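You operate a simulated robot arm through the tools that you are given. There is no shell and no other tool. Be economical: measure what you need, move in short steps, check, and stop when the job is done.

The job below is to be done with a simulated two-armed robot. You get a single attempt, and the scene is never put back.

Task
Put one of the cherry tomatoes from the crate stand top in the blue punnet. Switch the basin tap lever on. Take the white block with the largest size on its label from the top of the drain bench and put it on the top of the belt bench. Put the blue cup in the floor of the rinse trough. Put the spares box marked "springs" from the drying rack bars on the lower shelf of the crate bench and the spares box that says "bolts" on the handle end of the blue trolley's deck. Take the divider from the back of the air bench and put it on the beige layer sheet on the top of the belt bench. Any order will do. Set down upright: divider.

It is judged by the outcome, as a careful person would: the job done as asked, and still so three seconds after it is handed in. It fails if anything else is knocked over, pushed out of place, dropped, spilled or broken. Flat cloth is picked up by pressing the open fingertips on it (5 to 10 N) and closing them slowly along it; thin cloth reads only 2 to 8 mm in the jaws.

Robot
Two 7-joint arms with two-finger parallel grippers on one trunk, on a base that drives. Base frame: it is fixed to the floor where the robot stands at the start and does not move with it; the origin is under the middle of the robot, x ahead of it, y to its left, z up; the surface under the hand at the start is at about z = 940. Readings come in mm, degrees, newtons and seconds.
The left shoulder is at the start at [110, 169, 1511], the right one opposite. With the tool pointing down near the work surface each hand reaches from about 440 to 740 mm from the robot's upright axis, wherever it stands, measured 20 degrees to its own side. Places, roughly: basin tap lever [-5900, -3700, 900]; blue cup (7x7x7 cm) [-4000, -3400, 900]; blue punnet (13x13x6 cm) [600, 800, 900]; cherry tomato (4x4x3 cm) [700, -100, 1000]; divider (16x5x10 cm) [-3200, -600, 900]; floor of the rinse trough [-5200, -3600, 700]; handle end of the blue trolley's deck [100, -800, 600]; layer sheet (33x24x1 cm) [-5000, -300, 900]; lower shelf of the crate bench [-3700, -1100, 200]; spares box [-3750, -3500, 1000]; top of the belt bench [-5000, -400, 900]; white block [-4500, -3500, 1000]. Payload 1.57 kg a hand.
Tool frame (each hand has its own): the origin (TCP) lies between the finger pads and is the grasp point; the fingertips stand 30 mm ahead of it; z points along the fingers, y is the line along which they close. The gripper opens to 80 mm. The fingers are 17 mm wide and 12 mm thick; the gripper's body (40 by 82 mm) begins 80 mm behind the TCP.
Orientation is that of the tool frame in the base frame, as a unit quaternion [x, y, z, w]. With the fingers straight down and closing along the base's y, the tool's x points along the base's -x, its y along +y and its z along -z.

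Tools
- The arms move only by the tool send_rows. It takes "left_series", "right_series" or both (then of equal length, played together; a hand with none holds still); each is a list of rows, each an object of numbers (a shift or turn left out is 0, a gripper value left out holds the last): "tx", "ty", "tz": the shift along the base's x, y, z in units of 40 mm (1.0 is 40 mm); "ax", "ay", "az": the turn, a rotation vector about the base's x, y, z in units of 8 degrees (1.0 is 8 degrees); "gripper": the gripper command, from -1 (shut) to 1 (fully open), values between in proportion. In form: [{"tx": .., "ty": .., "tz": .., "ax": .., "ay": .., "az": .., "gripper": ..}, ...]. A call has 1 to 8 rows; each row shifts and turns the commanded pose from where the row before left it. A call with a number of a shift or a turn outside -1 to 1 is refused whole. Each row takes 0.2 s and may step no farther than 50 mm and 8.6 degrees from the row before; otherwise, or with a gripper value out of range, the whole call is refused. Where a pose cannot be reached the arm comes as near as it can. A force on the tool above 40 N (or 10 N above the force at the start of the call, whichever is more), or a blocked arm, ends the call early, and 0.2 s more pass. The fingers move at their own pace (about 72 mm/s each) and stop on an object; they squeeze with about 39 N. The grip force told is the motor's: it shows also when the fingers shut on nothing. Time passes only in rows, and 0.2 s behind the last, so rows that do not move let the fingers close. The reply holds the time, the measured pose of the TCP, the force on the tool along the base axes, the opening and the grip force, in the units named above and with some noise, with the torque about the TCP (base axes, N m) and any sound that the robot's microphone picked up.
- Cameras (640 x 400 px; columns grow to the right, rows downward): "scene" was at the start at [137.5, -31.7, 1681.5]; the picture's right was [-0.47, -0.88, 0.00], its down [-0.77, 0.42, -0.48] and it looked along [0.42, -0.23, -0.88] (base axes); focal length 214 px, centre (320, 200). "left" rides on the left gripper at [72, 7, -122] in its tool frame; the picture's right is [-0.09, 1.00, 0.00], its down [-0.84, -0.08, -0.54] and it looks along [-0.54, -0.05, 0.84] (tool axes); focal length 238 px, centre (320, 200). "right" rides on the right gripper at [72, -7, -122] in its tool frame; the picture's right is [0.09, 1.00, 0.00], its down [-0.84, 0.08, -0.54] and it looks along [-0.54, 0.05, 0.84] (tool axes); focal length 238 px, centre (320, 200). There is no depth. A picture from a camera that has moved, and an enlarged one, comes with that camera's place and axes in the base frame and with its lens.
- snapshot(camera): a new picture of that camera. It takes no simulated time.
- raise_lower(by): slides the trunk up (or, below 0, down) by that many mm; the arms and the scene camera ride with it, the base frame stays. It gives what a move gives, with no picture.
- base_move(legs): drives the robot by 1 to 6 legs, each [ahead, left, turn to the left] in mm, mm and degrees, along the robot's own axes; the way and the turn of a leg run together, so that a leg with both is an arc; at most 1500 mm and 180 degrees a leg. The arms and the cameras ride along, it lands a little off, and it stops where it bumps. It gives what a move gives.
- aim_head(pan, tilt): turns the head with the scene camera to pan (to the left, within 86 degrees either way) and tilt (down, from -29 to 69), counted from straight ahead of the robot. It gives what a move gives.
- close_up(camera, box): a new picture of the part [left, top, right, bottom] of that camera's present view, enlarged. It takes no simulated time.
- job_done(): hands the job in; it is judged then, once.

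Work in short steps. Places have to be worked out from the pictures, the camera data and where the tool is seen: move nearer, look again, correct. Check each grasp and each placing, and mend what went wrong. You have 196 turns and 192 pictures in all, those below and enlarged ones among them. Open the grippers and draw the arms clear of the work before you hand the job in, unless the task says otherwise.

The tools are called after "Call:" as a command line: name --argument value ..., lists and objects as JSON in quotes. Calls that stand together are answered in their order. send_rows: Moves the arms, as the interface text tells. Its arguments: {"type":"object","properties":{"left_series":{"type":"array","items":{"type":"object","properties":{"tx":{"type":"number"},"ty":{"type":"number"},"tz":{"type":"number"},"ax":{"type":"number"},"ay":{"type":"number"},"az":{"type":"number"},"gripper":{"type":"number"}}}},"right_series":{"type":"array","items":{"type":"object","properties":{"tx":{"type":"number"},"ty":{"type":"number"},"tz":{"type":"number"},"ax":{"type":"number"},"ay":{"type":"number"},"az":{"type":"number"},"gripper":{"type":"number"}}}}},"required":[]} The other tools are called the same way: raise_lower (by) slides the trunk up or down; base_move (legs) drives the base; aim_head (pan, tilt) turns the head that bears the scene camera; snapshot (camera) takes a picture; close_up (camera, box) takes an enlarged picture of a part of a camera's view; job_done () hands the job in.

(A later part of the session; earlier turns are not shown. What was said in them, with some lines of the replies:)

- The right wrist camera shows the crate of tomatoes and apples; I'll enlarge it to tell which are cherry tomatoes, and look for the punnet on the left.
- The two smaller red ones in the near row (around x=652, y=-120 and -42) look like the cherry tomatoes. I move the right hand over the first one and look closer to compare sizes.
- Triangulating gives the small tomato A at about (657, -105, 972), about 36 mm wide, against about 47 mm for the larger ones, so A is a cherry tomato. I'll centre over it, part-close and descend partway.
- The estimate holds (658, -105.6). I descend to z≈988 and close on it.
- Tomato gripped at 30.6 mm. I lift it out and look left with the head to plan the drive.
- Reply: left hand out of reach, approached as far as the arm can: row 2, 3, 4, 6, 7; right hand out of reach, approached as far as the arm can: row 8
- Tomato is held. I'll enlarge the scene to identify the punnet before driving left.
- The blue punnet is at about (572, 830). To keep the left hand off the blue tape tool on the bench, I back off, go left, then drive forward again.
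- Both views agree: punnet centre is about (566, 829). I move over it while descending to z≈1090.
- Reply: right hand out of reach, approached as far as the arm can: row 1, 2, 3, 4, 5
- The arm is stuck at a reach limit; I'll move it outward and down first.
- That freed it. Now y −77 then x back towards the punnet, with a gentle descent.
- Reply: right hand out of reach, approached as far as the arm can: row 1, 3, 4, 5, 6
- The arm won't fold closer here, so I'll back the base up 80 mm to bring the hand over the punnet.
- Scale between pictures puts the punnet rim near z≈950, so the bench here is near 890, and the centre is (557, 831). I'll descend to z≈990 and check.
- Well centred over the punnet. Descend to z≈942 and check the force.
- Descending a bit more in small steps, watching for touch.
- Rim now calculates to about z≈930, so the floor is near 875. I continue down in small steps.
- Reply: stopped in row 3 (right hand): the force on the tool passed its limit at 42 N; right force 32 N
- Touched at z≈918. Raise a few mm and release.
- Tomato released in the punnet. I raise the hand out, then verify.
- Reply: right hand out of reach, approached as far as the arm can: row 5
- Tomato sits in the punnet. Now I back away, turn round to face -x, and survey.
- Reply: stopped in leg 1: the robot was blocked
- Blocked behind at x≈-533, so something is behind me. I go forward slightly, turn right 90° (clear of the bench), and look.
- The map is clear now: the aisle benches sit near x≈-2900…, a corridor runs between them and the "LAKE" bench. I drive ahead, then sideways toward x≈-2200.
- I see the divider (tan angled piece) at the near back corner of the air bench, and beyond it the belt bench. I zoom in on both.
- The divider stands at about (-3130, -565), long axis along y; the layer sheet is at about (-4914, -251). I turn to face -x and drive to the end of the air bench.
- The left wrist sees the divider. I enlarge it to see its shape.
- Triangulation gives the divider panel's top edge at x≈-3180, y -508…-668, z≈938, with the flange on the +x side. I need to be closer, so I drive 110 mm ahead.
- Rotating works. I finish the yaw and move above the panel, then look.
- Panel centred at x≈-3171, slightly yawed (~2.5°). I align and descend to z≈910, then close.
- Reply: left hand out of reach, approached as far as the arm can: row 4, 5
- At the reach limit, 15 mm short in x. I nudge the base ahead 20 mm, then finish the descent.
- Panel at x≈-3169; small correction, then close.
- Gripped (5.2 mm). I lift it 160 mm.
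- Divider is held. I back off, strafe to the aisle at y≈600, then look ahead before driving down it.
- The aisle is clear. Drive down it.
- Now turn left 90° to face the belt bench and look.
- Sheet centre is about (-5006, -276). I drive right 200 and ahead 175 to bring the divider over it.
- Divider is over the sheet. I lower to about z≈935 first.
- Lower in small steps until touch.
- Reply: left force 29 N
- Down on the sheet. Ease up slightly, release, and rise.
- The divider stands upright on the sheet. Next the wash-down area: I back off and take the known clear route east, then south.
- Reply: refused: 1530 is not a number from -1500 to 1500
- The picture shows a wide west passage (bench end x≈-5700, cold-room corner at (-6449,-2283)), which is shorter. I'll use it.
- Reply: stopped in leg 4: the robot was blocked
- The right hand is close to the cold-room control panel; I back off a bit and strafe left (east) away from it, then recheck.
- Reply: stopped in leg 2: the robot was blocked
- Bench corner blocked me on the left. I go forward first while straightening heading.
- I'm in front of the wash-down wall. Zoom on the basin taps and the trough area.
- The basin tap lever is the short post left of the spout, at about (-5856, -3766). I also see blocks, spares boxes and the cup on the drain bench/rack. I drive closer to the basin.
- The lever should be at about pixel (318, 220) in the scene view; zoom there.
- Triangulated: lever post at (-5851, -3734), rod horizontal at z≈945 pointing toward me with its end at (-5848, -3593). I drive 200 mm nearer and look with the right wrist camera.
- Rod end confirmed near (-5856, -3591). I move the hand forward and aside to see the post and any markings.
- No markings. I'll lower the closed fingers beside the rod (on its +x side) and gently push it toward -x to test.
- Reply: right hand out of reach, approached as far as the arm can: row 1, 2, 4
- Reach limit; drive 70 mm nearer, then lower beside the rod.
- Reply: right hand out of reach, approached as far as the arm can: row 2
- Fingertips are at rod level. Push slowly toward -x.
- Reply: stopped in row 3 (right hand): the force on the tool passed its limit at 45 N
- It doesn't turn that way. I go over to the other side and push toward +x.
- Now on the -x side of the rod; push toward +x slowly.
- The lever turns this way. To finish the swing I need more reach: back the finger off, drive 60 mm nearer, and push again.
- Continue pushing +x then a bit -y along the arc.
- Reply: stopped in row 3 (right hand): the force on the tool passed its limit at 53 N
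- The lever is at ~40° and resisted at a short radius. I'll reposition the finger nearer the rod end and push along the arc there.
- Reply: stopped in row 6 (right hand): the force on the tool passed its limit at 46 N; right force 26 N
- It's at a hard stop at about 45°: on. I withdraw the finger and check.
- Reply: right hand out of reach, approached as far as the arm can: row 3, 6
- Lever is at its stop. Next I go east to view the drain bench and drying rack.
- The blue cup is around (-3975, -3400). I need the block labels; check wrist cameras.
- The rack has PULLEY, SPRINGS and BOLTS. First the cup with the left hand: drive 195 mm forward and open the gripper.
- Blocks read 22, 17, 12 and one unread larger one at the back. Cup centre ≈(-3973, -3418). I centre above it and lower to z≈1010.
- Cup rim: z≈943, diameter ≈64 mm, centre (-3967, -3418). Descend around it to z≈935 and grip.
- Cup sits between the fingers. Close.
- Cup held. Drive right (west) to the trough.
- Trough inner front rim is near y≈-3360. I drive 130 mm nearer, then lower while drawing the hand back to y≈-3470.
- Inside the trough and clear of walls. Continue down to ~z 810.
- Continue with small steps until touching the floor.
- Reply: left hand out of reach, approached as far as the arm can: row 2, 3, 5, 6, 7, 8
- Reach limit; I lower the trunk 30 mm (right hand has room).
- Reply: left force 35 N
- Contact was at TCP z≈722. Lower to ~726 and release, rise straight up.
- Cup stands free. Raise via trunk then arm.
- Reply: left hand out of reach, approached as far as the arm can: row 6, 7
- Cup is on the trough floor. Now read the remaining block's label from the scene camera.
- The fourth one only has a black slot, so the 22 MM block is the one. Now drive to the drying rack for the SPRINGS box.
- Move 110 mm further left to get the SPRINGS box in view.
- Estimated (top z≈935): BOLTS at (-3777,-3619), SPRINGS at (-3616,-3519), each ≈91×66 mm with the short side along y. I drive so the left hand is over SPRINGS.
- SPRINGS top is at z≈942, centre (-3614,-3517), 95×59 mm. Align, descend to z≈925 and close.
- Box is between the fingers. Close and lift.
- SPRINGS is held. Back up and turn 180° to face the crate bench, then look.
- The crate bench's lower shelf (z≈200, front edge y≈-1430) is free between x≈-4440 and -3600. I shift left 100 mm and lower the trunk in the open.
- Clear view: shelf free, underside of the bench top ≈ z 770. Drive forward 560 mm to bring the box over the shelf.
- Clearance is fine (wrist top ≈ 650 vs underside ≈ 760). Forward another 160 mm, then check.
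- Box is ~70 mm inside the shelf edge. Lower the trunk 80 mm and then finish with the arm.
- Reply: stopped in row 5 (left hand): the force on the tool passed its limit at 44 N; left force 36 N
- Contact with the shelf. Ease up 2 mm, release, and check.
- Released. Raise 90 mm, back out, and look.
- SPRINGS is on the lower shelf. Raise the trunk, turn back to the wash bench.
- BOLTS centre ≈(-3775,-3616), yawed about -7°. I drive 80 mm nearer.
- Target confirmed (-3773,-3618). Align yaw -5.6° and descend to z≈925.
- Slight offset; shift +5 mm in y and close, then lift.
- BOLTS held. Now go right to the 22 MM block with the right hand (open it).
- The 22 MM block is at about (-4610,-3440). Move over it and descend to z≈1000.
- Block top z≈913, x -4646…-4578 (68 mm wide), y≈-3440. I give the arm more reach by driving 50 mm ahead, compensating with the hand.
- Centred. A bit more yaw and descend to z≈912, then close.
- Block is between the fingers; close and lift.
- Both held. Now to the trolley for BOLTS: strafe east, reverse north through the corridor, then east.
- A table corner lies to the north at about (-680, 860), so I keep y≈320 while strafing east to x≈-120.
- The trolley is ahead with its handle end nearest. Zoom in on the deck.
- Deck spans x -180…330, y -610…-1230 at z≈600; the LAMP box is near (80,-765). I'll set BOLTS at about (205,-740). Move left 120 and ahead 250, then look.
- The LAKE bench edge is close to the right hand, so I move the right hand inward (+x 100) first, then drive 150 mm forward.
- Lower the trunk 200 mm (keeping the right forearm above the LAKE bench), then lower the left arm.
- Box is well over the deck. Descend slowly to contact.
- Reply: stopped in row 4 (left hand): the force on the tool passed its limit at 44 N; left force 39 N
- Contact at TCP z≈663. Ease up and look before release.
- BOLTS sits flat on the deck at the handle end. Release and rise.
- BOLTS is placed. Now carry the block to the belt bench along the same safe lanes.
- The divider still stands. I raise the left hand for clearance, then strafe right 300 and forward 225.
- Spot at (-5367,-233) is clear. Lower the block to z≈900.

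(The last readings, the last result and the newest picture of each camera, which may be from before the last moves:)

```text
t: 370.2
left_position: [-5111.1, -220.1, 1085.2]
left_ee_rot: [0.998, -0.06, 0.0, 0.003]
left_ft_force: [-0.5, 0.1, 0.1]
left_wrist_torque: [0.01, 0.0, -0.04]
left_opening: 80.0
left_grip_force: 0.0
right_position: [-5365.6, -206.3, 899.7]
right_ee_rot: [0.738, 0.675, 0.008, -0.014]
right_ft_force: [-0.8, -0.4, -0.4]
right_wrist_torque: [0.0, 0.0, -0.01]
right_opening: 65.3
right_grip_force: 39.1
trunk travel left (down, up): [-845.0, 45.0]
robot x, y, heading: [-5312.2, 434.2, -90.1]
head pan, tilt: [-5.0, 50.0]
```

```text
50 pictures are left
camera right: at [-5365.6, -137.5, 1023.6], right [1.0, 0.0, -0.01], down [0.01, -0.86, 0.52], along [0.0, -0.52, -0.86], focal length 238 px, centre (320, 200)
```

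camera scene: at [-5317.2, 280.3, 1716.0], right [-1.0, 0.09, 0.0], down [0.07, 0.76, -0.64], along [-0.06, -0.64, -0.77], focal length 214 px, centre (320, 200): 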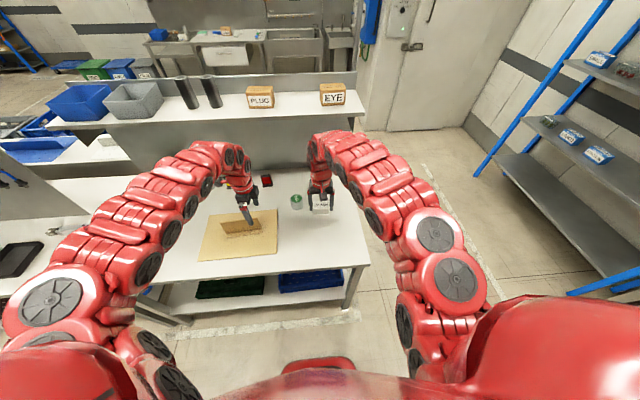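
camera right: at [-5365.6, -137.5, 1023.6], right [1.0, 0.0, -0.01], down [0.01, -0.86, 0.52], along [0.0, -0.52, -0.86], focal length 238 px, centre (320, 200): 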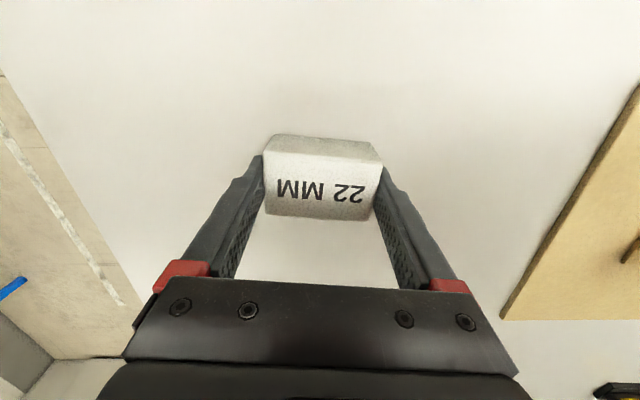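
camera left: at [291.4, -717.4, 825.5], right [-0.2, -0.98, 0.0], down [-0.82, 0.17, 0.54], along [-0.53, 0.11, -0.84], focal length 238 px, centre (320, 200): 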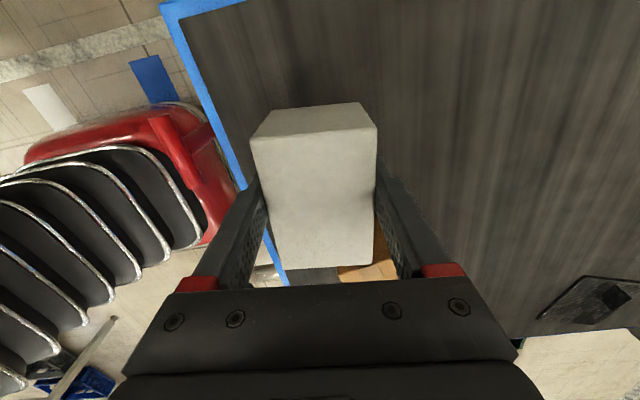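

Small steps to contact.

Call:
send_rows --right_series '[{"tz": -0.2}, {"tz": -0.12}, {"tz": -0.12}, {"tz": -0.12}, {"tz": -0.12}, {"tz": -0.12}, {"tz": -0.12}]'

```text
t: 371.1
left_position: [-5111.2, -215.6, 1089.0]
left_ee_rot: [0.998, -0.061, 0.001, 0.005]
left_ft_force: [0.1, 0.0, 0.2]
left_wrist_torque: [0.01, 0.02, 0.0]
left_opening: 79.9
left_grip_force: 0.0
right_position: [-5365.3, -206.6, 889.9]
right_ee_rot: [0.737, 0.676, 0.005, -0.009]
right_ft_force: [-2.3, 13.3, 25.8]
right_wrist_torque: [0.17, -0.85, 0.49]
right_opening: 65.1
right_grip_force: 39.5
trunk travel left (down, up): [-845.0, 45.0]
robot x, y, heading: [-5310.1, 438.7, -89.9]
head pan, tilt: [-5.0, 50.0]
stopped in row 4 (right hand): the force on the tool passed its limit at 58 N (the readings are from after the stop); the commanded pose is now the measured one
```

Contact. Ease up slightly, open, rise.

Call:
send_rows --right_series '[{"tz": 0.04}, {"gripper": 1}, {}, {"tz": 0.4}, {"tz": 0.8}, {"tz": 0.9}, {"tz": 0.9, "ty": -0.3}, {"tz": 0.9, "ty": -0.3}]'

Call:
snapshot --camera "right"

Call:
snapshot --camera "left"

```text
t: 372.9
left_position: [-5111.3, -219.0, 1085.6]
left_ee_rot: [0.998, -0.06, 0.001, 0.005]
left_ft_force: [0.8, -0.1, -0.3]
left_wrist_torque: [-0.01, 0.01, -0.02]
left_opening: 79.8
left_grip_force: 0.0
right_position: [-5364.3, -232.5, 1047.1]
right_ee_rot: [0.738, 0.675, 0.005, -0.008]
right_ft_force: [-0.3, 0.6, 0.3]
right_wrist_torque: [-0.02, 0.02, 0.0]
right_opening: 80.3
right_grip_force: 0.0
trunk travel left (down, up): [-845.0, 45.0]
robot x, y, heading: [-5309.8, 433.2, -90.1]
head pan, tilt: [-5.0, 50.0]
```

```text
49 pictures are left
camera right: at [-5365.3, -163.4, 1168.2], right [1.0, 0.0, 0.0], down [0.0, -0.85, 0.53], along [0.0, -0.53, -0.85], focal length 238 px, centre (320, 200)
```

right: 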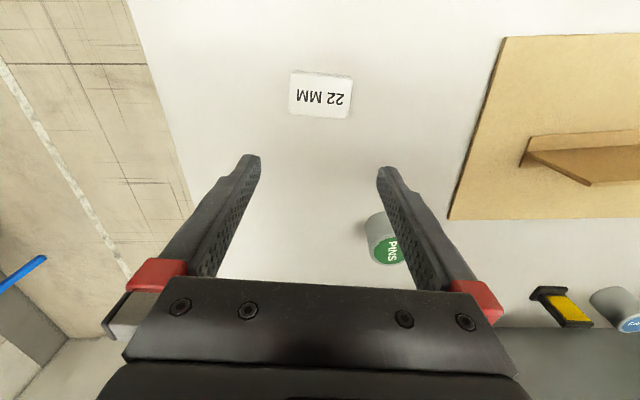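

```text
48 pictures are left
camera left: at [-5040.9, -235.1, 1207.9], right [-0.21, -0.98, 0.01], down [-0.82, 0.18, 0.54], along [-0.53, 0.11, -0.84], focal length 238 px, centre (320, 200)
```

left: 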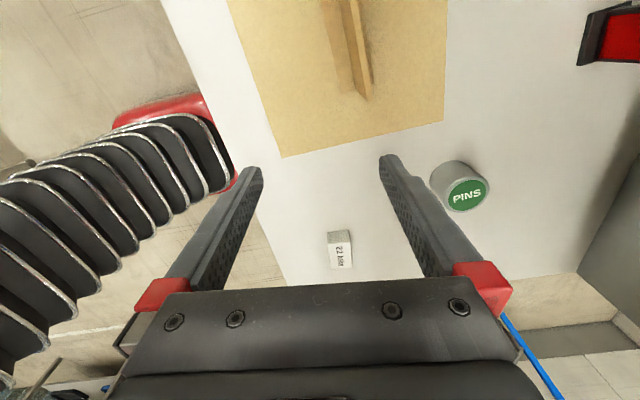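

The block rests on the belt bench and everything else is in place. Back the arms clear of the bench.

Call:
base_move --legs '[[-250, 0, 0]]'

Call:
snapshot --camera "scene"

```text
t: 374.7
left_position: [-5112.9, 28.8, 1083.9]
left_ee_rot: [0.998, -0.061, 0.0, 0.003]
left_ft_force: [0.5, -0.5, -0.2]
left_wrist_torque: [0.02, -0.01, 0.0]
left_opening: 79.9
left_grip_force: 0.0
right_position: [-5365.3, 15.3, 1043.6]
right_ee_rot: [0.739, 0.674, 0.006, -0.009]
right_ft_force: [0.7, 0.0, 0.5]
right_wrist_torque: [0.0, 0.0, 0.01]
right_opening: 80.0
right_grip_force: 0.0
trunk travel left (down, up): [-845.0, 45.0]
robot x, y, heading: [-5309.6, 687.8, -90.1]
head pan, tilt: [-5.0, 50.0]
```

```text
47 pictures are left
camera scene: at [-5316.8, 527.2, 1715.6], right [-1.0, 0.09, 0.0], down [0.07, 0.76, -0.64], along [-0.06, -0.64, -0.77], focal length 214 px, centre (320, 200)
```

scene: 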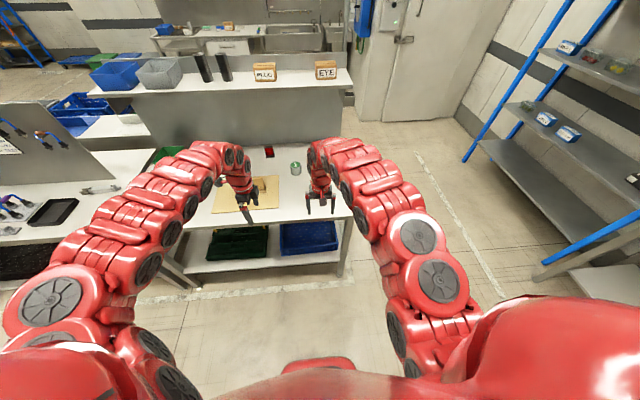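

All tasks are done, grippers are open and the arms are clear; handing in.

Call:
job_done

```text
The job is handed in.
```

I did every part of the job and handed it in, but I could not confirm that water runs from the basin tap. I pushed its lever to a hard stop at about 45°, and no water was visible.

- **Cherry tomato:** it is in the blue punnet.
- **White block:** the "22 MM" block, the largest size I could read, is on the belt bench. One white piece at the back carried only a black slot and no size.
- **Blue cup:** it stands on the floor of the rinse trough.
- **Spares boxes:** "springs" is on the lower shelf of the crate bench. "Bolts" is on the handle end of the blue trolley's deck.
- **Divider:** it stands upright on the beige layer sheet.

While driving, the base was stopped by contact three times: behind the start position, by the cold store, and at the belt bench end. I saw nothing knocked over or displaced afterwards, but I did not see what was hit behind the start position.
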